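You operate a simulated robot arm through the tools that you are given. There is no shell and no other tool. Be economical: measure what you need, move in short steps, check, and stop when the job is done.

Carry out the task below with a simulated robot arm. There is one attempt and no reset: what you move stays moved.

## Task
Turn the cabinet dial to 12 C. Put the glossy round chocolate in the steel pan. Take the yellow card from the top of the island bench and put it on top of the blue carton there. Take the steel cup and leave it on the teal bar on the top of the island bench. Take the domed gold chocolate and put it in the steel bowl on the top of the tank bench. Put the square sweet on the low shelf under the sinks. Put the short log mould on the grey sheet. Take the short bar mould and leave it on the blue sheet. Take the tall tower tray on the top of the wall bench and put it away on the tray shelf. Open the warming drawer, take the small grey filter and put it in the inside of the warming drawer, then shut the drawer. Open the cooler cover. Any order will do. Set down upright: yellow card.

The check looks at the end state, three seconds after you hand in, the way a careful person would. Anything else that was tipped, shoved, dropped, spilled or broken makes it a failure. Lids that push on must go on centred and level and be pressed home; caps that screw on are set level and turned clockwise until they are tight. Flat cloth is picked up by pressing the open fingertips on it (5 to 10 N) and closing them slowly along it; thin cloth reads only 2 to 8 mm in the jaws.

## Robot
A 7-joint arm with a two-finger parallel gripper on a trunk, on a base that drives. Base frame: it is fixed to the floor where the robot stands at the start and does not move with it; the origin is under the middle of the robot, x ahead of it, y to its left, z up. Units: mm, degrees, N and s.
With the tool pointing down near the work surface it reaches from about 100 to 640 mm from the robot's upright axis, wherever it stands. Its first joint turns from -166.0 to 166.0 degrees. Places, roughly: blue carton [-6000, 250, 750]; blue sheet (19x15x1 cm) [-7500, -1700, 900]; cabinet dial [700, 0, 1400]; cooler cover [-4300, -3900, 900]; domed gold chocolate (3x3x2 cm) [-2900, -300, 900]; glossy round chocolate (3x3x2 cm) [-6400, 900, 800]; grey sheet (19x15x1 cm) [-7800, -1400, 900]; inside of the warming drawer [100, -800, 700]; low shelf under the sinks [-3800, -1500, 300]; short bar mould (9x6x3 cm) [-8700, 1100, 500]; short log mould (9x6x3 cm) [-8400, 1300, 500]; small grey filter (13x10x5 cm) [-3500, -3200, 800]; square sweet (3x3x2 cm) [-3700, -3800, 800]; steel bowl (17x17x8 cm) [-2700, -400, 900]; steel cup (6x6x6 cm) [-6400, 500, 800]; steel pan [-3250, -1000, 250]; tall tower tray [-3250, -3500, 750]; teal bar [-6250, 500, 750]; tray shelf [-7900, 1900, 500]; warming drawer [100, -800, 700]; yellow card [-6500, 750, 750]. Payload 3.43 kg.
Tool frame: the origin (TCP) lies between the finger pads and is the grasp point; the fingertips stand 30 mm ahead of it; z points along the fingers, y is the line along which they close. Largest opening 94 mm; finger width 28, thickness 10; the body of the gripper, 50 by 96 mm, starts 55 mm behind the TCP.
Orientation is that of the tool frame in the base frame, as a unit quaternion [x, y, z, w]. With the fingers straight down and closing along the base's y, the tool's x points along the base's -x, its y along +y and its z along -z.

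## Interface
- The arm moves only by the tool send_rows. Its argument "plan" is a list of rows, each an object (a shift or turn left out is 0, a gripper value left out holds the last) with "dp": the shift along the tool's x, y, z in units of 150 mm (1.0 is 150 mm), a list of three; "rot": the turn, a rotation vector about the tool's x, y, z in units of 90 degrees (1.0 is 90 degrees), a list of three. In form: [{"dp": [tx, ty, tz], "rot": [wx, wy, wz]}, ...]. A call has 1 to 10 rows; each row is the pose to reach, as a shift and turn from the pose commanded when the call began, along the tool's axes at that moment. "grip" is the gripper command, from -1 (fully open) to 1 (shut), values between in proportion, set as the call begins (left out, the last holds). A call with a number of a shift or a turn outside -1 to 1 is refused whole. A row lasts 0.2 s, in which the tool goes at most 50 mm and 8.6 degrees; a call with a longer step from one row to the next is refused whole, and so is a gripper value outside its range. Where a pose cannot be reached the arm comes as near as it can. A force on the tool above 40 N (or 10 N above the force at the start of the call, whichever is more), or a blocked arm, ends the call early, and 0.2 s more pass. The fingers move at their own pace (about 45 mm/s each) and stop on an object; they squeeze with about 34 N. The grip force told is the motor's: it shows also when the fingers shut on nothing. Time passes only in rows, and 0.2 s behind the last, so rows that repeat a pose let the fingers close. It gives the time, the measured TCP pose, the force on the tool (base axes), the opening and the grip force at its end, in the units of the frame above (readings bear some noise), with the torque about the TCP (base axes, N m) and any sound that the robot's microphone picked up, and new pictures: "views" is both (left out), scene, wrist or none.
- Cameras (640 x 400 px; columns grow to the right, rows downward): "scene" is now at [450.4, 122.6, 1504.4]; the picture's right is [-1.00, -0.09, 0.00], its down [-0.08, 0.80, -0.60] and it looks along [0.06, -0.60, -0.80] (base axes); focal length 264 px, centre (320, 200). "wrist" rides on the gripper at [76, 14, -103] in the tool frame; the picture's right is [-0.18, 0.98, 0.00], its down [-0.75, -0.14, -0.64] and it looks along [-0.63, -0.12, 0.77] (tool axes); focal length 243 px, centre (320, 200). There is no depth. A picture from a camera that has moved, and an enlarged one, comes with that camera's place and axes in the base frame and with its lens.
- move_column(by): slides the trunk up (or, below 0, down) by that many mm; the arm and the scene camera ride with it, the base frame stays. It gives what a move gives, with no picture.
- steer(legs): drives the robot by 1 to 6 legs, each [ahead, left, turn to the left] in mm, mm and degrees, along the robot's own axes; the way and the turn of a leg run together, so that a leg with both is an arc; at most 1500 mm and 180 degrees a leg. The arm and the cameras ride along, it lands a little off, and it stops where it bumps. It gives what a move gives, and a new picture of the scene camera.
- pan_tilt(pan, tilt): turns the head with the scene camera to pan (to the left, within 103 degrees either way) and tilt (down, from -29 to 69), counted from straight ahead of the robot. It gives what a move gives, and a new picture of the scene camera.
- zoom(camera, box): a new picture of the part [left, top, right, bottom] of that camera's present view, enlarged. It takes no simulated time.
- hand_in(): hands the job in; it is judged then, once.

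Go step by step. Nothing tells you exact positions but the pictures and the camera data: compare them with the known pose of the tool, close in by small moves and look again before you grip or let go. The budget is 546 turns and 360 pictures, counting those below and the enlarged ones. Unless the task says otherwise, let go and move clear before handing in.

The tools are called after "Request:" as name(argument=value, ...) on one line, values as JSON. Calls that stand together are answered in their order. send_rows: Moves the arm, as the interface text tells. Its arguments: {"type":"object","properties":{"plan":{"type":"array","items":{"type":"object","properties":{"dp":{"type":"array","items":{"type":"number"}},"rot":{"type":"array","items":{"type":"number"}}}}},"grip":{"type":"number"},"views":{"type":"string","enum":["both","scene","wrist","none"]}},"required":["plan"]} The other tools are called the same way: move_column (by) slides the trunk up or down; steer (legs) drives the base; pan_tilt (pan, tilt) turns the head that bears the scene camera; zoom (camera, box) takes an enlarged picture of a part of a camera's view; hand_in () hands the job in.

At the start:

```text
t: 0.0
eef_pos: [311.9, -252.0, 998.9]
ee_rot: [0.0, 1.0, 0.001, 0.0]
force: [-1.0, -0.2, -0.3]
torque: [0.0, -0.05, 0.02]
gripper_width: 94.2
finger_force: 0.1
trunk travel left (down, up): [-588.0, 22.0]
robot x, y, heading: [2.1, 1.7, 0.1]
head pan, tilt: [-84.6, 53.1]
```

scene: 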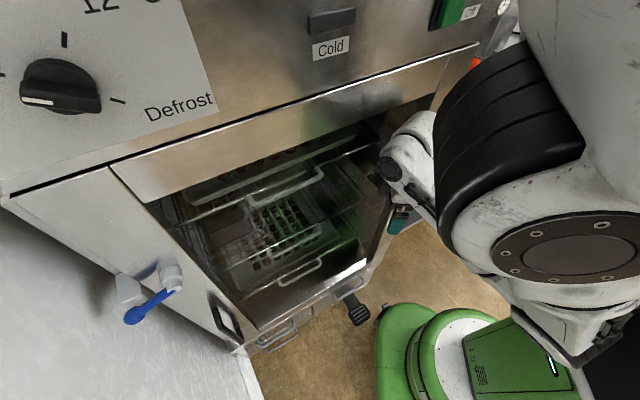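
wrist: 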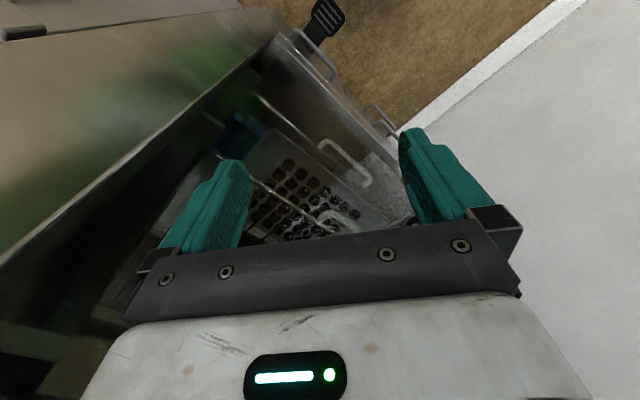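

I see a cabinet with a dial to the right of the robot, with the arm in between. I look around first, starting with the view ahead.

Request:
pan_tilt(pan=0, tilt=20)

Request:
pan_tilt(pan=-60, tilt=20)

Request:
pan_tilt(pan=-103, tilt=25)

Request:
pan_tilt(pan=90, tilt=20)

```text
t: 1.6
eef_pos: [311.2, -253.0, 999.0]
ee_rot: [0.001, 1.0, 0.0, 0.0]
force: [-0.7, -0.1, -0.4]
torque: [0.0, 0.0, -0.02]
gripper_width: 93.9
finger_force: 0.2
trunk travel left (down, up): [-588.0, 22.0]
robot x, y, heading: [-1.5, 2.8, -0.1]
head pan, tilt: [0.0, 20.0]
camera scene: at [536.5, 196.2, 1554.0], right [0.0, -1.0, 0.0], down [-0.34, 0.0, -0.94], along [0.94, 0.0, -0.34], focal length 264 px, centre (320, 200)
```

scene: 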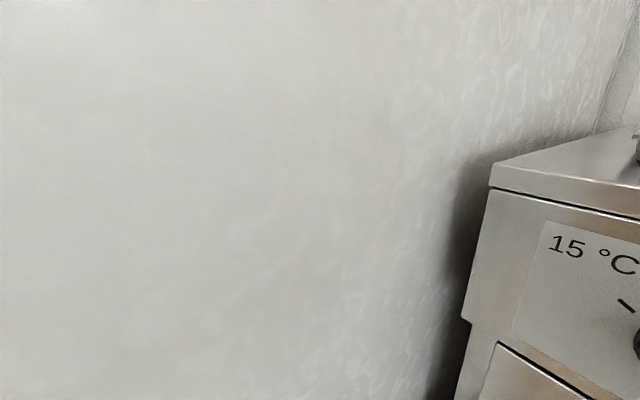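

```text
t: 2.9
eef_pos: [312.7, -252.5, 999.1]
ee_rot: [0.0, 1.0, 0.0, 0.0]
force: [0.6, -0.1, -0.4]
torque: [-0.01, 0.0, 0.0]
gripper_width: 94.0
finger_force: 0.1
trunk travel left (down, up): [-588.0, 22.0]
robot x, y, heading: [-1.6, 0.2, 0.0]
head pan, tilt: [-60.0, 20.0]
camera scene: at [490.0, 115.7, 1554.1], right [-0.87, -0.5, 0.0], down [-0.17, 0.3, -0.94], along [0.47, -0.81, -0.34], focal length 264 px, centre (320, 200)
```

scene: 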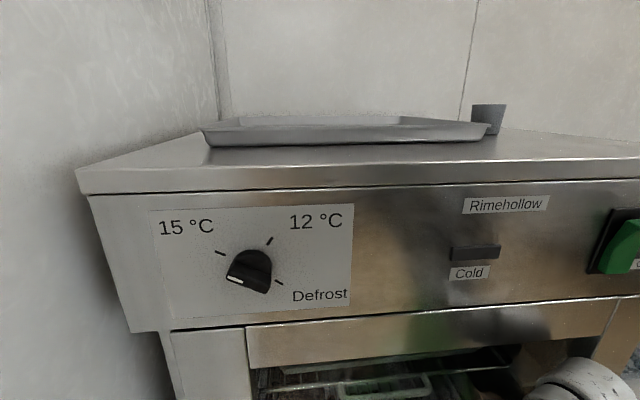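

```text
t: 4.0
eef_pos: [312.1, -252.3, 998.0]
ee_rot: [0.0, 1.0, 0.0, 0.0]
force: [0.3, 1.1, -0.5]
torque: [-0.03, 0.0, 0.0]
gripper_width: 94.2
finger_force: 0.0
trunk travel left (down, up): [-588.0, 22.0]
robot x, y, heading: [-0.4, 1.2, 0.1]
head pan, tilt: [-103.0, 25.0]
camera scene: at [422.7, 106.5, 1546.0], right [-0.97, 0.22, 0.0], down [0.09, 0.41, -0.91], along [-0.2, -0.88, -0.42], focal length 264 px, centre (320, 200)
```

scene: 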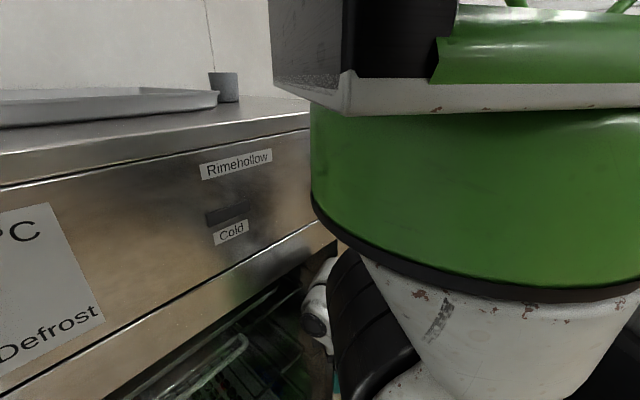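

```text
t: 6.8
eef_pos: [311.5, -252.9, 998.7]
ee_rot: [0.0, 1.0, 0.0, -0.001]
force: [0.2, -0.3, 0.3]
torque: [0.0, 0.02, -0.03]
gripper_width: 93.9
finger_force: 0.0
trunk travel left (down, up): [-588.0, 22.0]
robot x, y, heading: [1.8, 0.3, -0.1]
head pan, tilt: [90.0, 20.0]
camera scene: at [443.4, 289.4, 1554.1], right [1.0, 0.0, 0.0], down [0.0, -0.34, -0.94], along [0.0, 0.94, -0.34], focal length 264 px, centre (320, 200)
```

scene: 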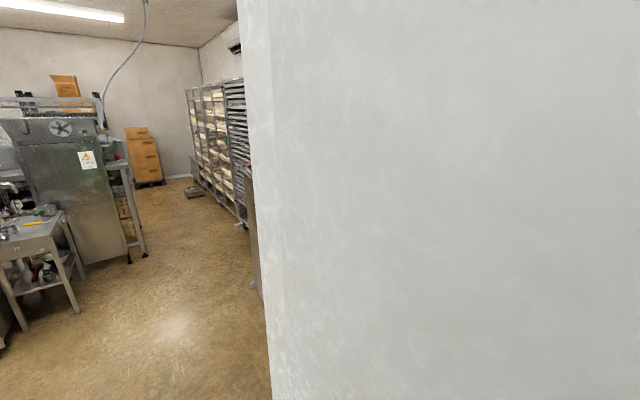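

The dial sits at roughly [679,-57,1387] on a face that looks slantwise toward +y/-x. I take a close view of it.

Request:
pan_tilt(pan=-45, tilt=30)

Request:
zoom(camera="scene", box=[200, 80, 520, 280])

```text
t: 9.0
eef_pos: [310.3, -252.3, 999.6]
ee_rot: [-0.001, 1.0, 0.0, 0.0]
force: [-0.1, -0.4, 0.0]
torque: [0.01, 0.0, -0.02]
gripper_width: 93.8
finger_force: 0.0
trunk travel left (down, up): [-588.0, 22.0]
robot x, y, heading: [3.2, -0.8, 0.1]
head pan, tilt: [-45.0, 30.0]
camera scene: at [507.4, 132.4, 1538.0], right [-0.71, -0.71, 0.0], down [-0.35, 0.35, -0.87], along [0.61, -0.61, -0.5], focal length 264 px, centre (320, 200)
```

scene: 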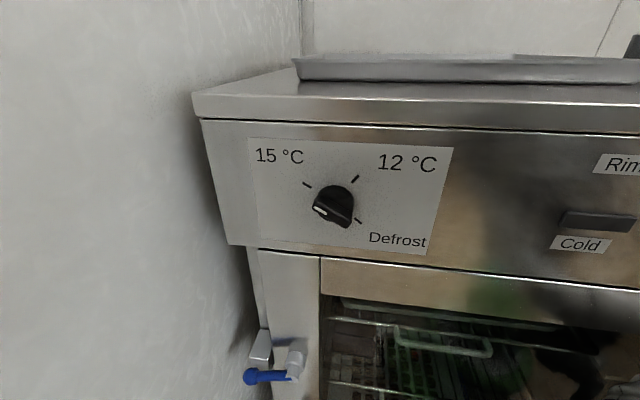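

```text
2.00 times, centred on (360, 180) of scene
camera zoom: at [507.4, 132.4, 1538.0], right [-0.71, -0.71, 0.0], down [-0.35, 0.35, -0.87], along [0.61, -0.61, -0.5], focal length 527 px, centre (240, 240)
```

zoom: 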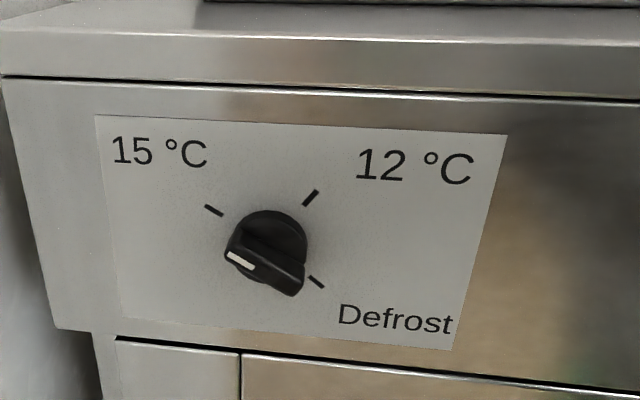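

The pointer is at 15 °C, so it needs about 90° clockwise. The face normal points to about 126°; I turn the robot to face along the cabinet so the dial is ahead-right of the arm.

Request:
steer(legs=[[0, 0, 36], [100, 0, 0]])

Request:
pan_tilt(pan=-70, tilt=25)

```text
t: 11.8
eef_pos: [482.3, 36.4, 998.9]
ee_rot: [-0.308, 0.952, 0.0, 0.001]
force: [0.5, 0.1, -0.8]
torque: [-0.02, 0.02, 0.0]
gripper_width: 93.9
finger_force: 0.2
trunk travel left (down, up): [-588.0, 22.0]
robot x, y, heading: [81.1, 58.3, 35.7]
head pan, tilt: [-45.0, 30.0]
camera scene: at [416.2, 462.5, 1538.0], right [-0.16, -0.99, 0.0], down [-0.49, 0.08, -0.87], along [0.85, -0.14, -0.5], focal length 264 px, centre (320, 200)
```

scene: 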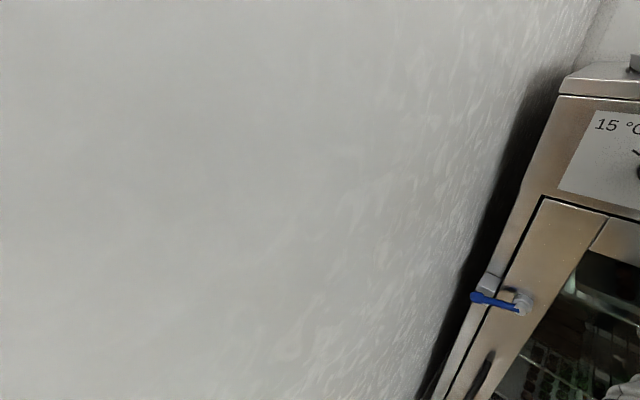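

```text
t: 12.7
eef_pos: [482.2, 36.8, 998.7]
ee_rot: [-0.306, 0.952, 0.0, 0.0]
force: [0.3, -0.1, 0.5]
torque: [0.02, -0.02, -0.02]
gripper_width: 94.1
finger_force: 0.0
trunk travel left (down, up): [-588.0, 22.0]
robot x, y, heading: [83.4, 60.1, 35.7]
head pan, tilt: [-70.0, 25.0]
camera scene: at [403.3, 425.3, 1546.0], right [-0.56, -0.83, 0.0], down [-0.35, 0.24, -0.91], along [0.75, -0.51, -0.42], focal length 264 px, centre (320, 200)
```

scene: 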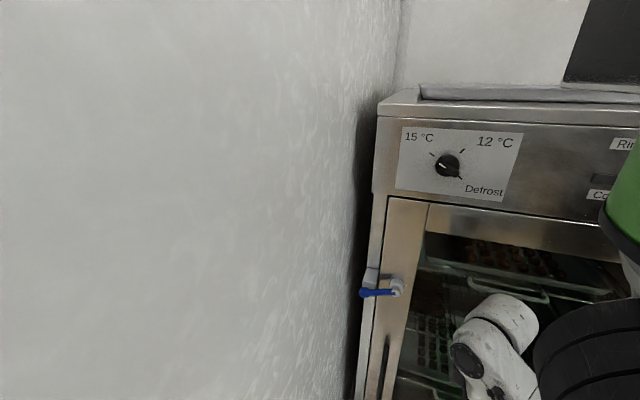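

Dial is now about 412 mm ahead and 432 mm to the right of the robot axis, at z≈1393. I raise the arm while tipping the tool toward the face.

Request:
send_rows(plan=[{"dp": [0, 0, -0.1], "rot": [0.09, 0, 0]}, {"dp": [0, 0, -0.2], "rot": [0.18, 0, 0]}, {"dp": [0, 0, -0.3], "rot": [0.27, 0, 0]}, {"dp": [0, 0, -0.4], "rot": [0.36, 0, 0]}, {"dp": [0, 0, -0.5], "rot": [0.45, 0, 0]}, {"dp": [0, 0, -0.6], "rot": [0.54, 0, 0]}, {"dp": [0, 0, -0.7], "rot": [0.63, 0, 0]}, {"dp": [0, 0, -0.8], "rot": [0.72, 0, 0]}, {"dp": [0, 0, -0.9], "rot": [0.81, 0, 0]}, {"dp": [0, 0, -1], "rot": [0.9, 0, 0]}], views="scene")

```text
t: 14.7
eef_pos: [542.0, 63.8, 1123.6]
ee_rot: [-0.246, 0.766, -0.532, 0.263]
force: [0.2, 0.3, 0.5]
torque: [-0.01, 0.03, 0.03]
gripper_width: 93.9
finger_force: 0.0
out of reach, approached as far as the arm can: row 1, 2, 3, 4, 5, 6, 7, 8, 9
trunk travel left (down, up): [-588.0, 22.0]
robot x, y, heading: [82.4, 59.3, 35.8]
head pan, tilt: [-70.0, 25.0]
stopped in row 9: the arm was blocked; the commanded pose is now the measured one
camera scene: at [403.7, 425.3, 1548.4], right [-0.56, -0.83, 0.0], down [-0.35, 0.24, -0.91], along [0.75, -0.51, -0.42], focal length 264 px, centre (320, 200)
```

scene: 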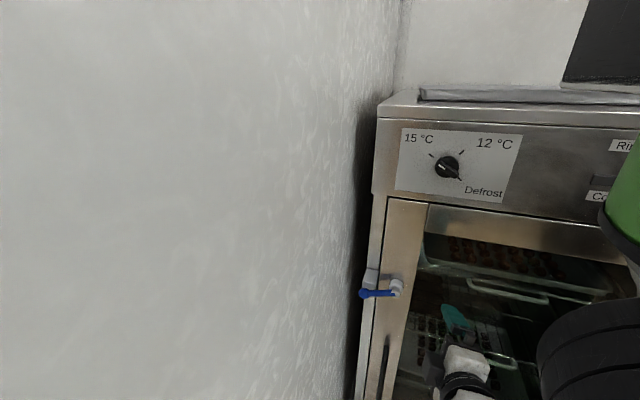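

The tool is now nearly horizontal, though the arm stopped short. I lift it straight up without turning it.

Request:
send_rows(plan=[{"dp": [-0.03, -0.2, -0.06]}, {"dp": [-0.06, -0.4, -0.125]}, {"dp": [-0.09, -0.6, -0.19]}, {"dp": [-0.12, -0.8, -0.25]}, {"dp": [-0.14, -0.944, -0.295]}], views="none")

```text
t: 15.3
eef_pos: [522.2, 37.8, 1124.9]
ee_rot: [-0.172, 0.785, -0.547, 0.235]
force: [0.3, -0.2, 0.5]
torque: [0.02, 0.03, 0.0]
gripper_width: 94.0
finger_force: 0.1
out of reach, approached as far as the arm can: row 1, 2
trunk travel left (down, up): [-588.0, 22.0]
robot x, y, heading: [82.8, 57.9, 35.9]
head pan, tilt: [-70.0, 25.0]
stopped in row 2: the arm was blocked; the commanded pose is now the measured one
```

The arm is blocked going up; I look at its posture.

Request:
pan_tilt(pan=-103, tilt=40)

Request:
pan_tilt(pan=-103, tilt=0)

```text
t: 16.3
eef_pos: [522.5, 37.6, 1126.4]
ee_rot: [-0.17, 0.785, -0.546, 0.238]
force: [-1.2, -0.2, -0.5]
torque: [-0.01, -0.03, 0.04]
gripper_width: 94.0
finger_force: 0.1
trunk travel left (down, up): [-588.0, 22.0]
robot x, y, heading: [82.3, 59.3, 35.9]
head pan, tilt: [-103.0, 40.0]
camera scene: at [360.5, 398.7, 1522.3], right [-0.92, -0.39, 0.0], down [-0.25, 0.59, -0.77], along [0.3, -0.71, -0.64], focal length 264 px, centre (320, 200)
```

scene: 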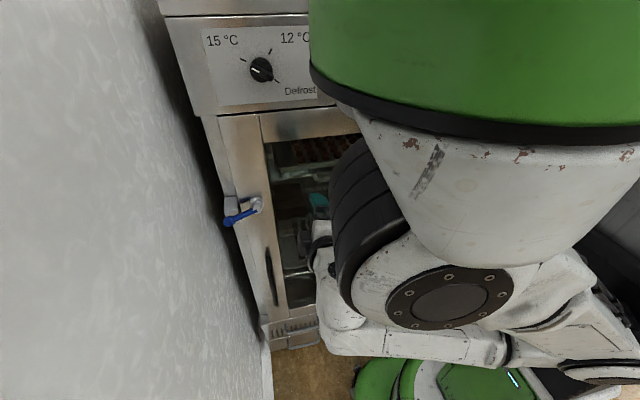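

```text
t: 17.4
eef_pos: [523.4, 38.4, 1126.7]
ee_rot: [-0.169, 0.784, -0.547, 0.239]
force: [0.7, -0.7, 0.6]
torque: [0.0, -0.03, 0.01]
gripper_width: 93.9
finger_force: 0.0
trunk travel left (down, up): [-588.0, 22.0]
robot x, y, heading: [81.0, 60.0, 35.7]
head pan, tilt: [-103.0, 0.0]
camera scene: at [362.4, 394.1, 1586.0], right [-0.92, -0.39, 0.0], down [0.0, 0.0, -1.0], along [0.39, -0.92, 0.0], focal length 264 px, centre (320, 200)
```

scene: 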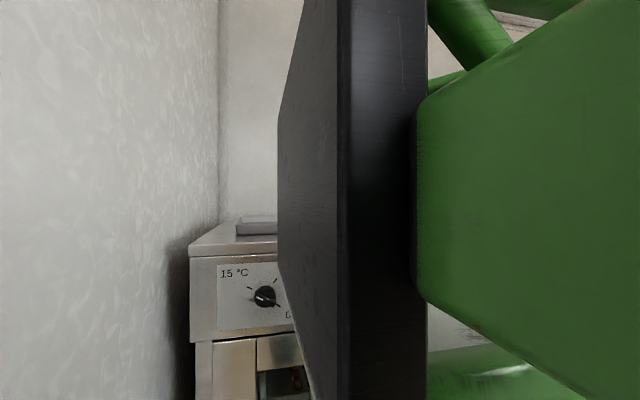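

The arm hangs from an overhead mount, so high horizontal reach works best with the tool pointing sideways close to the robot axis. I retract the tool, then shift the base toward the cabinet.

Request:
send_rows(plan=[{"dp": [0.014, 0.07, -0.24]}, {"dp": [0.028, 0.14, -0.48]}, {"dp": [0.042, 0.21, -0.72]}, {"dp": [0.055, 0.285, -0.956]}], views="none")

```text
t: 18.4
eef_pos: [422.3, 151.6, 1126.9]
ee_rot: [-0.128, 0.793, -0.561, 0.201]
force: [-0.6, 0.2, 0.3]
torque: [0.01, 0.0, 0.01]
gripper_width: 94.2
finger_force: 0.1
out of reach, approached as far as the arm can: row 1, 2
trunk travel left (down, up): [-588.0, 22.0]
robot x, y, heading: [80.1, 56.4, 35.9]
head pan, tilt: [-103.0, 0.0]
```

Now I test going up from this closer-in place.

Request:
send_rows(plan=[{"dp": [-0.035, -0.19, -0.06]}, {"dp": [-0.07, -0.38, -0.12]}, {"dp": [-0.105, -0.565, -0.175]}, {"dp": [-0.14, -0.75, -0.233]}, {"dp": [-0.175, -0.94, -0.29]}], views="wrist")

```text
t: 18.7
eef_pos: [407.5, 142.5, 1132.2]
ee_rot: [-0.073, 0.8, -0.573, 0.163]
force: [1.0, 1.1, 0.0]
torque: [-0.01, 0.01, 0.01]
gripper_width: 94.0
finger_force: 0.1
out of reach, approached as far as the arm can: row 1
trunk travel left (down, up): [-588.0, 22.0]
robot x, y, heading: [80.0, 55.5, 35.7]
head pan, tilt: [-103.0, 0.0]
stopped in row 1: the arm was blocked; the commanded pose is now the measured one
camera wrist: at [302.5, 216.6, 1136.7], right [0.24, 0.38, -0.89], down [0.47, 0.75, 0.45], along [0.85, -0.53, 0.0], focal length 243 px, centre (320, 200)
```

wrist: 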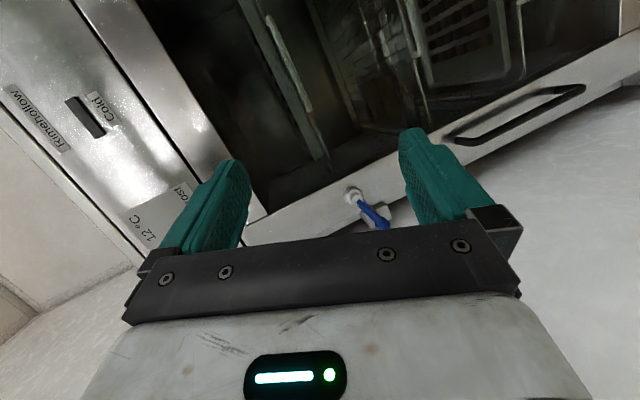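

The arm hits a limit here. I test whether pulling in toward the robot's axis frees the upward motion.

Request:
send_rows(plan=[{"dp": [0.25, -0.067, 0.065]}, {"dp": [0.5, -0.133, 0.13]}, {"dp": [0.75, -0.2, 0.19]}, {"dp": [0.72, -0.35, 0.14]}, {"dp": [0.68, -0.54, 0.08]}, {"dp": [0.64, -0.73, 0.02]}, {"dp": [0.61, -0.92, -0.04]}], views="none")

```text
t: 19.2
eef_pos: [341.4, 126.3, 1131.8]
ee_rot: [0.092, 0.804, -0.583, 0.073]
force: [0.1, -0.3, 0.2]
torque: [-0.02, -0.01, -0.03]
gripper_width: 93.8
finger_force: 0.1
out of reach, approached as far as the arm can: row 2
trunk travel left (down, up): [-588.0, 22.0]
robot x, y, heading: [84.5, 62.0, 35.6]
head pan, tilt: [-103.0, 0.0]
stopped in row 2: the arm was blocked; the commanded pose is now the measured one
```

The tilt seems stuck at 17° in this folded posture, so I will use a stretched-out posture from farther back instead. First I put the tool back to pointing down.

Request:
send_rows(plan=[{"dp": [0, 0.08, 0.05], "rot": [-0.08, 0, 0]}, {"dp": [0, 0.16, 0.1], "rot": [-0.16, 0, 0]}, {"dp": [0, 0.24, 0.15], "rot": [-0.24, 0, 0]}, {"dp": [0, 0.32, 0.2], "rot": [-0.32, 0, 0]}, {"dp": [0, 0.4, 0.2], "rot": [-0.4, 0, 0]}, {"dp": [0, 0.48, 0.2], "rot": [-0.48, 0, 0]}, {"dp": [0, 0.56, 0.2], "rot": [-0.56, 0, 0]}, {"dp": [0, 0.64, 0.2], "rot": [-0.64, 0, 0]}, {"dp": [0, 0.72, 0.2], "rot": [-0.72, 0, 0]}, {"dp": [0, 0.8, 0.2], "rot": [-0.8, 0, 0]}], views="none")

Request:
pan_tilt(pan=90, tilt=35)

```text
t: 20.0
eef_pos: [323.8, 136.0, 1050.1]
ee_rot: [0.169, 0.883, -0.435, 0.042]
force: [0.4, 0.2, 0.8]
torque: [0.0, -0.01, 0.0]
gripper_width: 93.7
finger_force: 0.1
out of reach, approached as far as the arm can: row 1, 2, 3, 4
trunk travel left (down, up): [-588.0, 22.0]
robot x, y, heading: [84.1, 58.1, 35.7]
head pan, tilt: [-103.0, 0.0]
stopped in row 4: the arm was blocked; the commanded pose is now the measured one
```

```text
t: 22.9
eef_pos: [323.4, 136.3, 1050.1]
ee_rot: [0.169, 0.883, -0.435, 0.042]
force: [0.3, -0.7, 1.2]
torque: [-0.01, 0.01, 0.01]
gripper_width: 94.0
finger_force: 0.0
trunk travel left (down, up): [-588.0, 22.0]
robot x, y, heading: [79.8, 56.8, 35.9]
head pan, tilt: [90.0, 35.0]
camera scene: at [276.0, 548.3, 1530.2], right [0.81, 0.58, 0.0], down [0.34, -0.47, -0.82], along [-0.48, 0.66, -0.57], focal length 264 px, centre (320, 200)
```

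scene: 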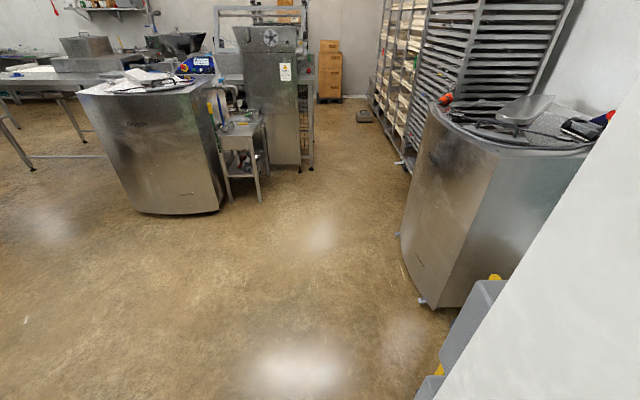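

The room side is open. I continue lowering and straightening the tool in smaller turns.

Request:
send_rows(plan=[{"dp": [-0.02, 0.15, 0.04]}, {"dp": [-0.04, 0.3, 0.08], "rot": [-0.06, 0, 0]}, {"dp": [-0.06, 0.45, 0.12], "rot": [-0.12, 0, 0]}, {"dp": [-0.08, 0.6, 0.16], "rot": [-0.18, 0, 0]}, {"dp": [-0.095, 0.74, 0.2], "rot": [-0.24, 0, 0]}, {"dp": [-0.095, 0.74, 0.2], "rot": [-0.3, 0, 0]}, {"dp": [-0.095, 0.74, 0.2], "rot": [-0.36, 0, 0]}, {"dp": [-0.095, 0.74, 0.2], "rot": [-0.42, 0, 0]}], views="none")

Request:
pan_tilt(pan=-100, tilt=60)

```text
t: 24.7
eef_pos: [375.4, 172.5, 942.9]
ee_rot: [0.145, 0.977, -0.126, 0.096]
force: [-0.5, -0.5, 0.6]
torque: [-0.02, 0.01, -0.02]
gripper_width: 94.3
finger_force: 0.1
out of reach, approached as far as the arm can: row 8
trunk travel left (down, up): [-588.0, 22.0]
robot x, y, heading: [82.6, 59.8, 36.0]
head pan, tilt: [90.0, 35.0]
```

```text
t: 27.5
eef_pos: [376.0, 172.4, 943.2]
ee_rot: [0.146, 0.977, -0.126, 0.094]
force: [0.6, -0.2, 0.0]
torque: [0.02, 0.0, 0.02]
gripper_width: 93.9
finger_force: 0.0
trunk travel left (down, up): [-588.0, 22.0]
robot x, y, heading: [85.5, 59.1, 36.2]
head pan, tilt: [-100.0, 60.0]
camera scene: at [356.6, 416.9, 1495.9], right [-0.9, -0.44, 0.0], down [-0.38, 0.78, -0.5], along [0.22, -0.45, -0.87], focal length 264 px, centre (320, 200)
```

scene: 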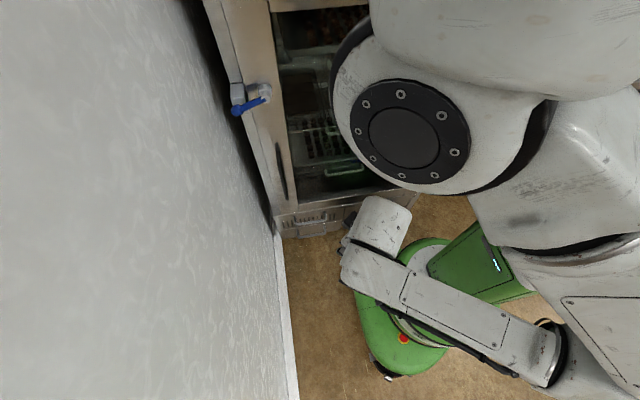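

The shoulder hangs at roughly z 1200 with the elbow folded back. I move the base out from the cabinet and turn it so the arm can stretch straight toward the dial.

Request:
steer(legs=[[0, 400, 0], [0, 0, 105], [0, 0, 105]])

Request:
pan_tilt(pan=60, tilt=25)

```text
t: 38.8
eef_pos: [-355.8, 145.0, 942.9]
ee_rot: [0.982, 0.103, -0.124, -0.099]
force: [0.2, 1.0, 0.5]
torque: [-0.02, -0.04, 0.02]
gripper_width: 93.8
finger_force: 0.0
trunk travel left (down, up): [-588.0, 22.0]
robot x, y, heading: [-154.2, 391.3, -115.1]
head pan, tilt: [-100.0, 60.0]
camera scene: at [-218.5, -55.4, 1495.9], right [0.57, 0.82, 0.0], down [0.71, -0.5, -0.5], along [-0.41, 0.29, -0.87], focal length 264 px, centre (320, 200)
```

scene: 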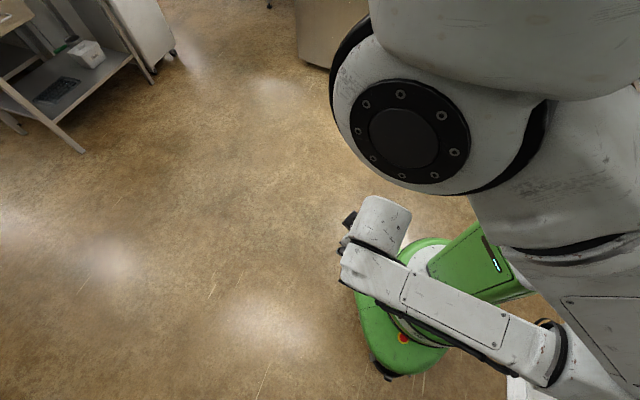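

```text
t: 41.2
eef_pos: [-356.8, 145.7, 943.0]
ee_rot: [0.982, 0.105, -0.124, -0.099]
force: [0.1, 0.3, -0.5]
torque: [0.03, 0.0, 0.02]
gripper_width: 94.1
finger_force: 0.1
trunk travel left (down, up): [-588.0, 22.0]
robot x, y, heading: [-149.6, 387.3, -114.7]
head pan, tilt: [60.0, 25.0]
camera scene: at [-111.3, -169.3, 1545.9], right [-0.82, -0.57, 0.0], down [-0.24, 0.35, -0.91], along [0.52, -0.74, -0.42], focal length 264 px, centre (320, 200)
```

scene: 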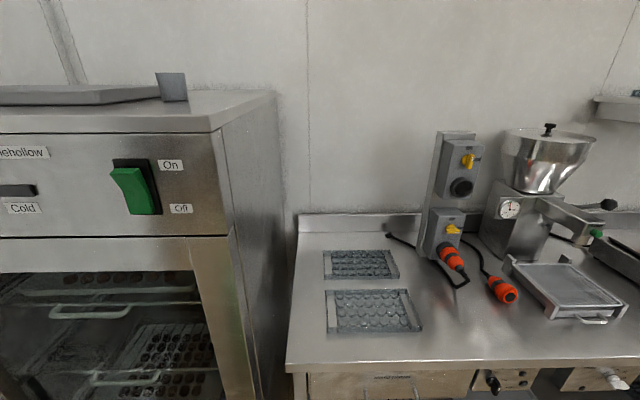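

I see the cabinet and the wall bench beyond. I move to the stance facing the dial.

Request:
steer(legs=[[-249, 201, 0]])

```text
t: 43.9
eef_pos: [-77.6, 211.0, 936.9]
ee_rot: [0.975, 0.105, -0.168, -0.101]
force: [0.3, 0.5, -0.6]
torque: [-0.07, -0.02, -0.01]
gripper_width: 94.0
finger_force: 0.1
trunk travel left (down, up): [-588.0, 22.0]
robot x, y, heading: [119.8, 521.7, -115.3]
head pan, tilt: [60.0, 25.0]
stopped in leg 1: the robot was blocked; the commanded pose is now the measured one
camera scene: at [123.1, 10.1, 1565.6], right [-0.82, -0.57, 0.0], down [-0.22, 0.32, -0.92], along [0.53, -0.76, -0.39], focal length 264 px, centre (320, 200)
```

scene: 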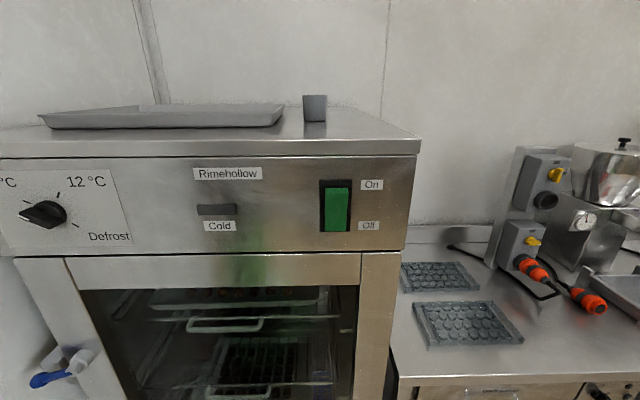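

The robot bumped the wall behind and tipped slightly; I back off a little.

Request:
steer(legs=[[40, -50, 0]])

```text
t: 44.6
eef_pos: [-57.8, 166.1, 930.1]
ee_rot: [0.963, 0.122, -0.208, -0.117]
force: [0.1, 0.2, 0.3]
torque: [0.02, -0.01, -0.05]
gripper_width: 94.0
finger_force: 0.0
trunk travel left (down, up): [-588.0, 22.0]
robot x, y, heading: [114.2, 530.4, -113.5]
head pan, tilt: [60.0, 25.0]
stopped in leg 1: the robot was blocked; the commanded pose is now the measured one
camera scene: at [148.8, 4.3, 1560.7], right [-0.8, -0.6, 0.0], down [-0.24, 0.32, -0.92], along [0.55, -0.74, -0.4], focal length 264 px, centre (320, 200)
```

scene: 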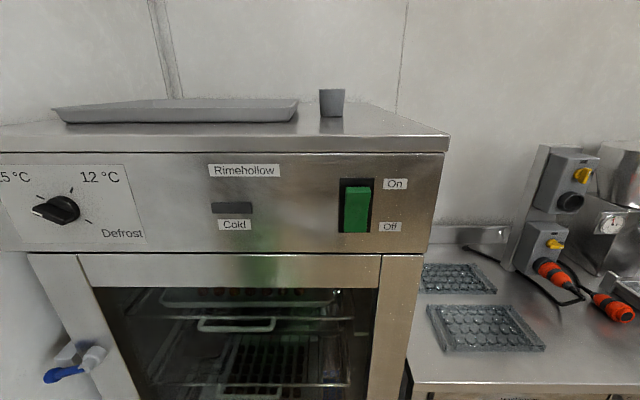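

It is still stuck. I look down around the base to see what it touches.

Request:
pan_tilt(pan=103, tilt=69)

Request:
pan_tilt(pan=-103, tilt=60)

```text
t: 45.7
eef_pos: [-59.5, 168.7, 930.3]
ee_rot: [0.964, 0.123, -0.205, -0.116]
force: [-0.4, 0.2, 0.0]
torque: [-0.02, 0.03, 0.02]
gripper_width: 94.2
finger_force: 0.1
trunk travel left (down, up): [-588.0, 22.0]
robot x, y, heading: [117.4, 528.8, -113.6]
head pan, tilt: [103.0, 68.8]
camera scene: at [148.6, 67.3, 1499.8], right [-0.18, -0.98, 0.02], down [-0.91, 0.16, -0.38], along [0.38, -0.09, -0.92], focal length 264 px, centre (320, 200)
```

scene: 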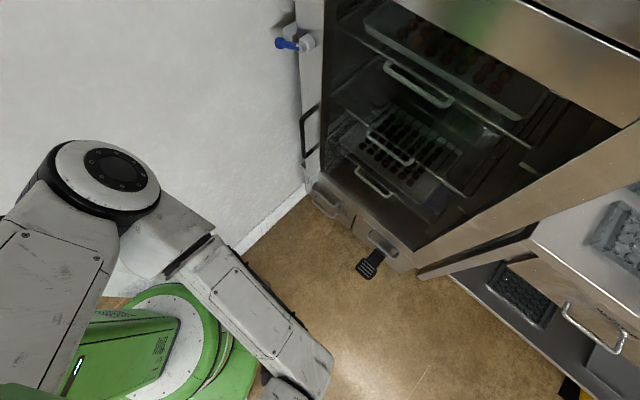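

```text
t: 48.7
eef_pos: [-58.5, 167.8, 930.2]
ee_rot: [0.964, 0.123, -0.207, -0.116]
force: [0.4, 0.7, 0.4]
torque: [-0.03, -0.02, 0.01]
gripper_width: 93.8
finger_force: 0.0
trunk travel left (down, up): [-588.0, 22.0]
robot x, y, heading: [116.9, 526.3, -113.5]
head pan, tilt: [-103.0, 60.0]
camera scene: at [39.9, 117.5, 1506.1], right [0.6, 0.8, 0.0], down [0.71, -0.53, -0.48], along [-0.38, 0.28, -0.88], focal length 264 px, centre (320, 200)
```

scene: 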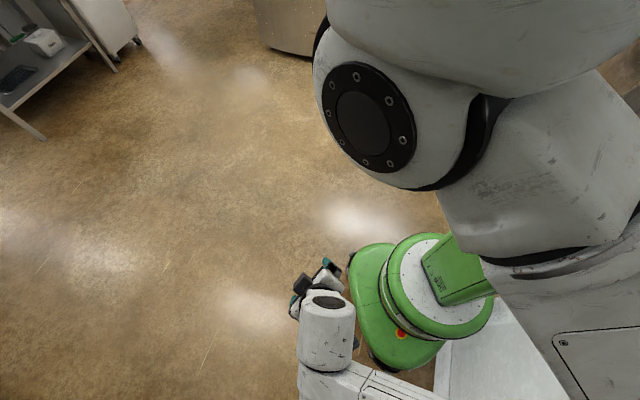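

The arm's elbow is likely pressing the wall. I drive straight ahead, away from the wall.

Request:
steer(legs=[[120, 0, 0]])

```text
t: 49.8
eef_pos: [37.0, 96.7, 922.1]
ee_rot: [0.946, 0.195, -0.233, -0.112]
force: [-0.2, 0.3, 0.1]
torque: [-0.01, -0.01, 0.01]
gripper_width: 93.7
finger_force: 0.2
trunk travel left (down, up): [-588.0, 22.0]
robot x, y, heading: [138.8, 504.0, -104.9]
head pan, tilt: [-103.0, 60.0]
stopped in leg 1: the robot was blocked; the commanded pose is now the measured one
camera scene: at [137.8, 79.3, 1502.3], right [0.47, 0.88, 0.0], down [0.77, -0.41, -0.49], along [-0.43, 0.23, -0.87], focal length 264 px, centre (320, 200)
```

scene: 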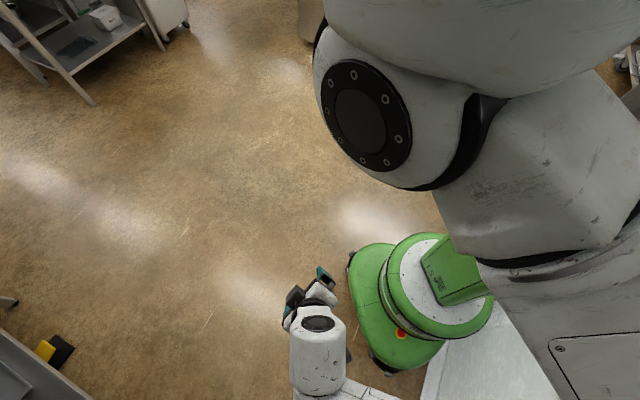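

I look at the elbow side again to see what is caught.

Request:
pan_tilt(pan=103, tilt=60)

Request:
pan_tilt(pan=103, tilt=20)

```text
t: 52.8
eef_pos: [38.1, 97.5, 922.0]
ee_rot: [0.946, 0.197, -0.232, -0.112]
force: [0.4, 0.3, -0.2]
torque: [-0.01, -0.03, 0.02]
gripper_width: 94.0
finger_force: 0.1
trunk travel left (down, up): [-588.0, 22.0]
robot x, y, heading: [140.0, 506.3, -104.8]
head pan, tilt: [103.0, 60.0]
camera scene: at [265.5, 45.2, 1504.3], right [-0.03, -1.0, 0.01], down [-0.86, 0.02, -0.51], along [0.51, -0.03, -0.86], focal length 264 px, centre (320, 200)
```

scene: 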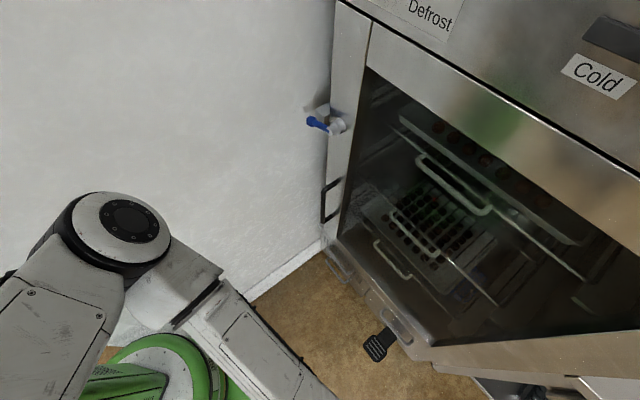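

```text
t: 53.9
eef_pos: [38.4, 97.6, 921.4]
ee_rot: [0.946, 0.196, -0.232, -0.113]
force: [-1.1, 0.3, 0.3]
torque: [0.0, 0.03, -0.02]
gripper_width: 94.1
finger_force: 0.1
trunk travel left (down, up): [-588.0, 22.0]
robot x, y, heading: [142.7, 505.5, -105.1]
head pan, tilt: [103.0, 20.0]
camera scene: at [291.0, 45.0, 1562.6], right [-0.03, -1.0, 0.01], down [-0.33, 0.0, -0.94], along [0.94, -0.03, -0.33], focal length 264 px, centre (320, 200)
```

scene: 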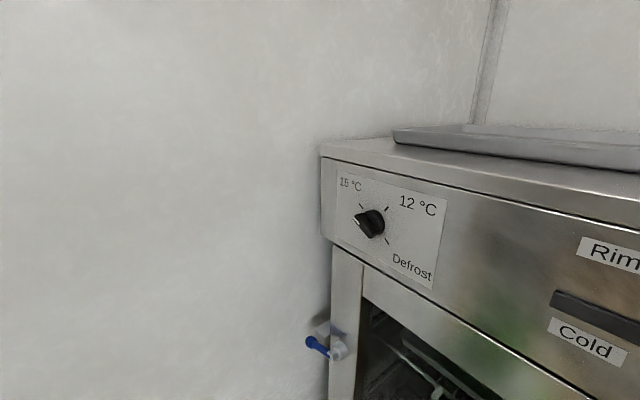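

The elbow is about at the wall. I drive directly away from the wall.

Request:
steer(legs=[[117, -94, 0]])

```text
t: 55.3
eef_pos: [-63.9, 5.5, 920.3]
ee_rot: [0.946, 0.193, -0.232, -0.115]
force: [0.3, -0.4, 0.9]
torque: [-0.02, -0.06, 0.0]
gripper_width: 94.1
finger_force: 0.0
trunk travel left (down, up): [-588.0, 22.0]
robot x, y, heading: [27.0, 414.1, -105.1]
head pan, tilt: [103.0, 20.0]
camera scene: at [203.6, -62.1, 1553.6], right [-0.04, -1.0, 0.0], down [-0.35, 0.01, -0.94], along [0.94, -0.04, -0.35], focal length 264 px, centre (320, 200)
```

scene: 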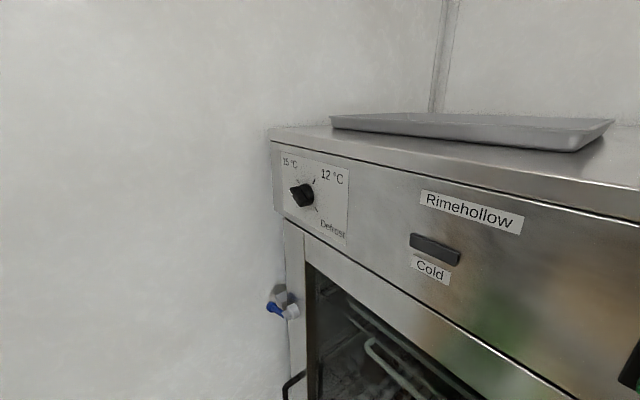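

Free and level again, 750 mm from the face with the dial about 69° left of the heading. Next I stretch the arm outward ahead while tipping the tool up toward horizontal.

Request:
send_rows(plan=[{"dp": [-0.07, 0.1, 0], "rot": [-0.058, -0.042, 0]}, {"dp": [-0.14, 0.2, 0], "rot": [-0.116, -0.084, 0]}, {"dp": [-0.21, 0.3, 0], "rot": [-0.174, -0.126, 0]}, {"dp": [-0.29, 0.4, -0.01], "rot": [-0.232, -0.168, 0]}, {"dp": [-0.36, 0.5, -0.01], "rot": [-0.29, -0.21, 0]}, {"dp": [-0.43, 0.6, -0.02], "rot": [-0.348, -0.252, 0]}, {"dp": [-0.51, 0.7, -0.02], "rot": [-0.405, -0.293, 0]}], views="none")

```text
t: 56.9
eef_pos: [-99.4, -122.7, 918.6]
ee_rot: [0.859, 0.277, -0.364, 0.232]
force: [-0.2, -0.3, 0.4]
torque: [0.02, 0.03, -0.02]
gripper_width: 93.8
finger_force: 0.0
trunk travel left (down, up): [-588.0, 22.0]
robot x, y, heading: [28.2, 414.2, -105.2]
head pan, tilt: [103.0, 20.0]
```

Works well so far. Continue to horizontal, outward and up.

Request:
send_rows(plan=[{"dp": [-0.11, 0.07, 0.006], "rot": [-0.058, -0.042, 0]}, {"dp": [-0.22, 0.15, 0.012], "rot": [-0.116, -0.084, 0]}, {"dp": [-0.34, 0.22, 0.018], "rot": [-0.174, -0.126, 0]}, {"dp": [-0.45, 0.3, 0.024], "rot": [-0.232, -0.168, 0]}, {"dp": [-0.56, 0.37, 0.03], "rot": [-0.29, -0.21, 0]}, {"dp": [-0.67, 0.44, 0.036], "rot": [-0.348, -0.252, 0]}, {"dp": [-0.787, 0.52, 0.043], "rot": [-0.413, -0.302, 0]}], views="none")

```text
t: 58.5
eef_pos: [-120.5, -219.8, 1020.6]
ee_rot: [0.633, 0.316, -0.446, 0.549]
force: [0.4, 0.3, 0.4]
torque: [0.01, 0.0, 0.0]
gripper_width: 94.0
finger_force: 0.0
trunk travel left (down, up): [-588.0, 22.0]
robot x, y, heading: [26.6, 414.2, -104.8]
head pan, tilt: [103.0, 20.0]
```

Horizontal reached at z 1020. Now straight up.

Request:
send_rows(plan=[{"dp": [-0.23, 0.103, 0]}, {"dp": [-0.456, 0.207, 0]}, {"dp": [-0.684, 0.31, 0]}, {"dp": [-0.912, 0.413, 0]}], views="none")

Request:
send_rows(plan=[{"dp": [-0.23, 0.103, 0]}, {"dp": [-0.456, 0.207, 0]}, {"dp": [-0.684, 0.31, 0]}, {"dp": [-0.912, 0.413, 0]}], views="none")

```text
t: 59.5
eef_pos: [-122.1, -219.3, 1172.2]
ee_rot: [0.634, 0.315, -0.446, 0.547]
force: [0.0, 0.4, 1.0]
torque: [0.01, 0.01, 0.0]
gripper_width: 94.1
finger_force: 0.0
trunk travel left (down, up): [-588.0, 22.0]
robot x, y, heading: [22.2, 416.6, -105.4]
head pan, tilt: [103.0, 20.0]
```

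```text
t: 60.5
eef_pos: [-121.3, -217.7, 1200.5]
ee_rot: [0.634, 0.316, -0.447, 0.547]
force: [-0.2, 0.1, 0.4]
torque: [-0.01, -0.01, 0.01]
gripper_width: 94.2
finger_force: 0.1
out of reach, approached as far as the arm can: row 1, 2, 3, 4
trunk travel left (down, up): [-588.0, 22.0]
robot x, y, heading: [29.5, 414.6, -105.2]
head pan, tilt: [103.0, 20.0]
```

Stops at z 1200 here; I try moving further outward and up.

Request:
send_rows(plan=[{"dp": [0, 0, 0.25]}, {"dp": [0, 0, 0.5]}, {"dp": [0, 0, 0.75]}, {"dp": [0, 0, 1]}, {"dp": [-0.23, 0.103, 1]}, {"dp": [-0.456, 0.207, 1]}, {"dp": [-0.684, 0.31, 1]}, {"dp": [-0.912, 0.413, 1]}], views="scene")

```text
t: 62.3
eef_pos: [-154.0, -366.0, 1346.9]
ee_rot: [0.634, 0.316, -0.447, 0.547]
force: [0.2, -0.4, 0.0]
torque: [0.01, 0.02, 0.0]
gripper_width: 94.0
finger_force: 0.1
trunk travel left (down, up): [-588.0, 22.0]
robot x, y, heading: [30.3, 420.4, -105.0]
head pan, tilt: [103.0, 20.0]
camera scene: at [194.5, -63.5, 1554.0], right [-0.04, -1.0, 0.0], down [-0.34, 0.01, -0.94], along [0.94, -0.03, -0.34], focal length 264 px, centre (320, 200)
```

scene: 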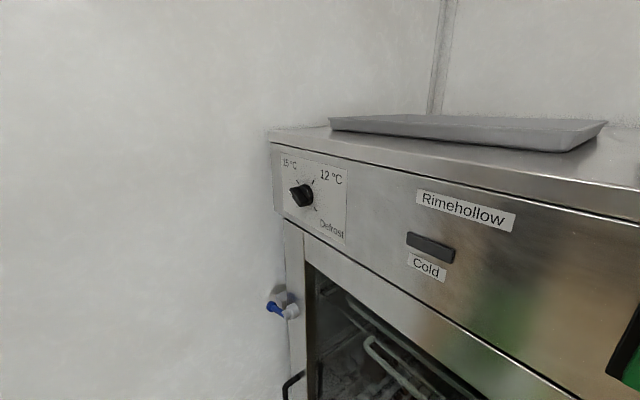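

A stretched arm reaches z 1347 at radius 800. I back the robot away from the face and turn it 30° left.

Request:
steer(legs=[[-107, -132, 0], [0, 0, 30]])

```text
t: 65.2
eef_pos: [166.8, -211.2, 1347.3]
ee_rot: [0.528, 0.471, -0.286, 0.646]
force: [0.3, -0.1, -0.3]
torque: [0.0, -0.02, 0.0]
gripper_width: 94.2
finger_force: 0.1
trunk travel left (down, up): [-588.0, 22.0]
robot x, y, heading: [-74.1, 556.2, -74.7]
head pan, tilt: [103.0, 20.0]
camera scene: at [313.6, 225.4, 1554.0], right [0.47, -0.88, 0.0], down [-0.3, -0.16, -0.94], along [0.83, 0.44, -0.34], focal length 264 px, centre (320, 200)
```

scene: 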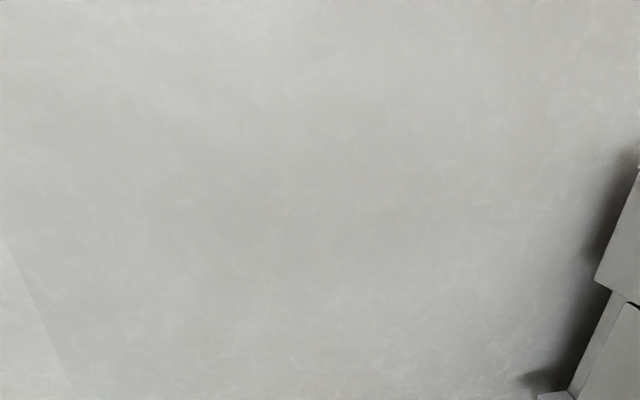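

Now I swing the stretched arm left in arcs, keeping the radius, toward the dial.

Request:
send_rows(plan=[{"dp": [0.111, 0.247, -0.01], "rot": [-0.016, 0.007, 0]}, {"dp": [0.222, 0.494, -0.035], "rot": [-0.032, 0.014, 0]}, {"dp": [0.333, 0.74, -0.07], "rot": [-0.048, 0.021, 0]}, {"dp": [0.444, 0.987, -0.111], "rot": [-0.063, 0.028, 0]}], views="none")

```text
t: 66.2
eef_pos: [318.2, -146.4, 1346.0]
ee_rot: [0.503, 0.498, -0.253, 0.66]
force: [-0.5, 0.0, 1.0]
torque: [0.02, -0.03, 0.04]
gripper_width: 93.8
finger_force: 0.1
trunk travel left (down, up): [-588.0, 22.0]
robot x, y, heading: [-71.0, 553.3, -75.0]
head pan, tilt: [103.0, 20.0]
```

Request:
send_rows(plan=[{"dp": [0.111, 0.247, -0.04], "rot": [-0.016, 0.007, 0]}, {"dp": [0.222, 0.494, -0.09], "rot": [-0.032, 0.014, 0]}, {"dp": [0.333, 0.74, -0.15], "rot": [-0.048, 0.021, 0]}, {"dp": [0.446, 0.99, -0.216], "rot": [-0.063, 0.028, 0]}], views="none")

Request:
send_rows(plan=[{"dp": [0.108, 0.239, -0.065], "rot": [-0.016, 0.007, 0]}, {"dp": [0.215, 0.478, -0.14], "rot": [-0.032, 0.014, 0]}, {"dp": [0.322, 0.717, -0.23], "rot": [-0.048, 0.021, 0]}, {"dp": [0.43, 0.956, -0.32], "rot": [-0.063, 0.028, 0]}], views="wrist")

Request:
pan_tilt(pan=35, tilt=15)

```text
t: 67.2
eef_pos: [449.9, -50.4, 1347.1]
ee_rot: [0.474, 0.525, -0.216, 0.673]
force: [-1.1, 0.8, -0.2]
torque: [-0.03, -0.02, -0.02]
gripper_width: 94.2
finger_force: 0.0
trunk travel left (down, up): [-588.0, 22.0]
robot x, y, heading: [-73.7, 554.3, -74.8]
head pan, tilt: [103.0, 20.0]
```

```text
t: 68.2
eef_pos: [563.8, 68.9, 1347.4]
ee_rot: [0.445, 0.55, -0.179, 0.684]
force: [-0.3, -1.0, 0.0]
torque: [0.0, 0.03, 0.0]
gripper_width: 93.9
finger_force: 0.0
trunk travel left (down, up): [-588.0, 22.0]
robot x, y, heading: [-74.6, 555.1, -74.7]
head pan, tilt: [103.0, 20.0]
camera wrist: at [539.3, 179.8, 1284.4], right [0.66, 0.48, 0.57], down [-0.73, 0.26, 0.63], along [0.16, -0.84, 0.53], focal length 243 px, centre (320, 200)
```

wrist: 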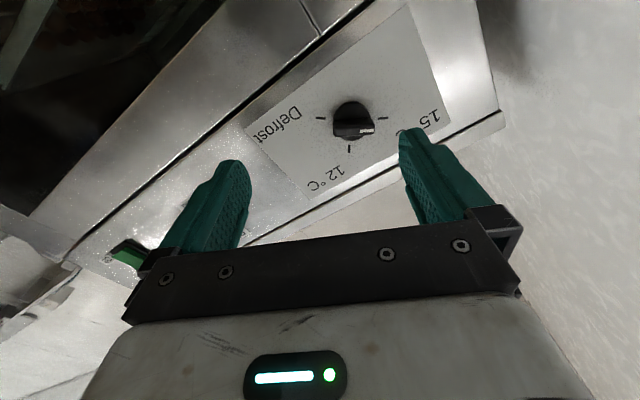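

```text
t: 69.6
eef_pos: [563.7, 70.1, 1347.4]
ee_rot: [0.445, 0.549, -0.18, 0.684]
force: [-0.3, -0.7, -0.9]
torque: [0.05, 0.03, -0.03]
gripper_width: 94.1
finger_force: 0.0
trunk travel left (down, up): [-588.0, 22.0]
robot x, y, heading: [-71.2, 556.9, -74.9]
head pan, tilt: [35.0, 15.0]
camera scene: at [303.5, 121.7, 1562.1], right [-0.64, -0.77, 0.0], down [-0.2, 0.17, -0.97], along [0.74, -0.62, -0.26], focal length 264 px, centre (320, 200)
```

scene: 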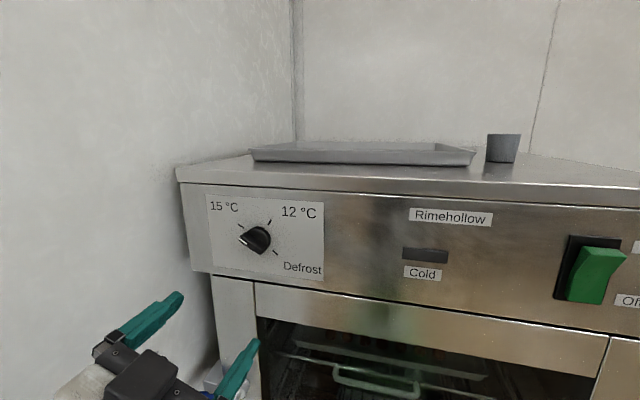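

The dial centre triangulates to about [673,-57,1388]; the tool already points straight at the face. I roll the fingers to straddle the ridge and line up.

Request:
send_rows(plan=[{"dp": [-0.024, 0.021, 0], "rot": [0, 0, -0.085]}, {"dp": [-0.048, 0.042, 0], "rot": [0, 0, -0.17]}, {"dp": [-0.072, 0.063, 0], "rot": [0, 0, -0.255]}, {"dp": [-0.096, 0.084, 0], "rot": [0, 0, -0.34]}, {"dp": [-0.12, 0.105, 0], "rot": [0, 0, -0.425]}, {"dp": [-0.144, 0.126, 0], "rot": [0, 0, -0.51]}, {"dp": [-0.168, 0.147, 0], "rot": [0, 0, -0.595]}, {"dp": [-0.192, 0.168, 0], "rot": [0, 0, -0.68]}, {"dp": [-0.215, 0.189, 0], "rot": [0, 0, -0.765]}], views="wrist")

```text
t: 71.6
eef_pos: [574.5, 76.7, 1389.7]
ee_rot: [0.055, 0.705, -0.536, 0.462]
force: [-0.1, 0.2, 0.7]
torque: [0.02, -0.02, -0.03]
gripper_width: 93.9
finger_force: 0.0
trunk travel left (down, up): [-588.0, 22.0]
robot x, y, heading: [-76.3, 557.6, -74.8]
head pan, tilt: [35.0, 15.0]
camera wrist: at [478.8, 134.4, 1326.3], right [0.67, 0.49, -0.56], down [-0.03, 0.77, 0.64], along [0.74, -0.41, 0.53], focal length 243 px, centre (320, 200)
```

wrist: 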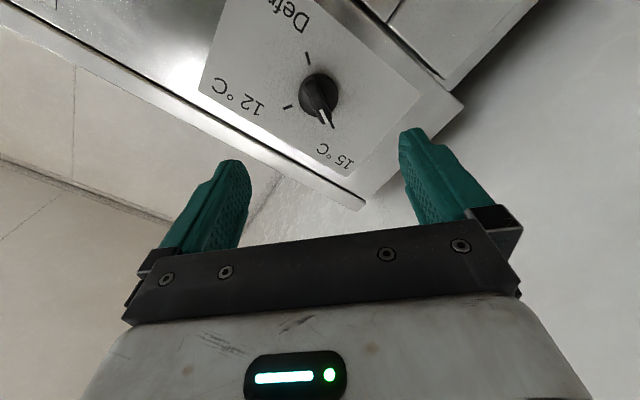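

Well aligned. I advance 75 mm along the tool axis.

Request:
send_rows(plan=[{"dp": [0, 0, 0.17]}, {"dp": [0, 0, 0.34]}, {"dp": [0, 0, 0.5]}], views="wrist")

```text
t: 72.4
eef_pos: [619.7, 15.5, 1390.0]
ee_rot: [0.056, 0.705, -0.535, 0.463]
force: [-0.2, -0.4, -0.9]
torque: [-0.02, 0.02, -0.02]
gripper_width: 94.1
finger_force: 0.0
trunk travel left (down, up): [-588.0, 22.0]
robot x, y, heading: [-75.9, 554.2, -74.6]
head pan, tilt: [35.0, 15.0]
camera wrist: at [524.6, 74.2, 1326.3], right [0.67, 0.49, -0.56], down [-0.03, 0.77, 0.64], along [0.74, -0.41, 0.53], focal length 243 px, centre (320, 200)
```

wrist: 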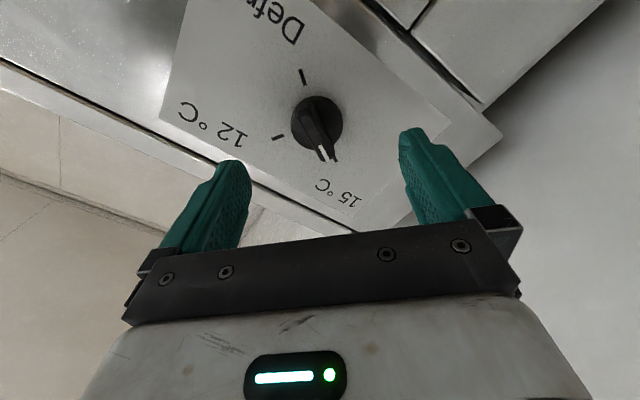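

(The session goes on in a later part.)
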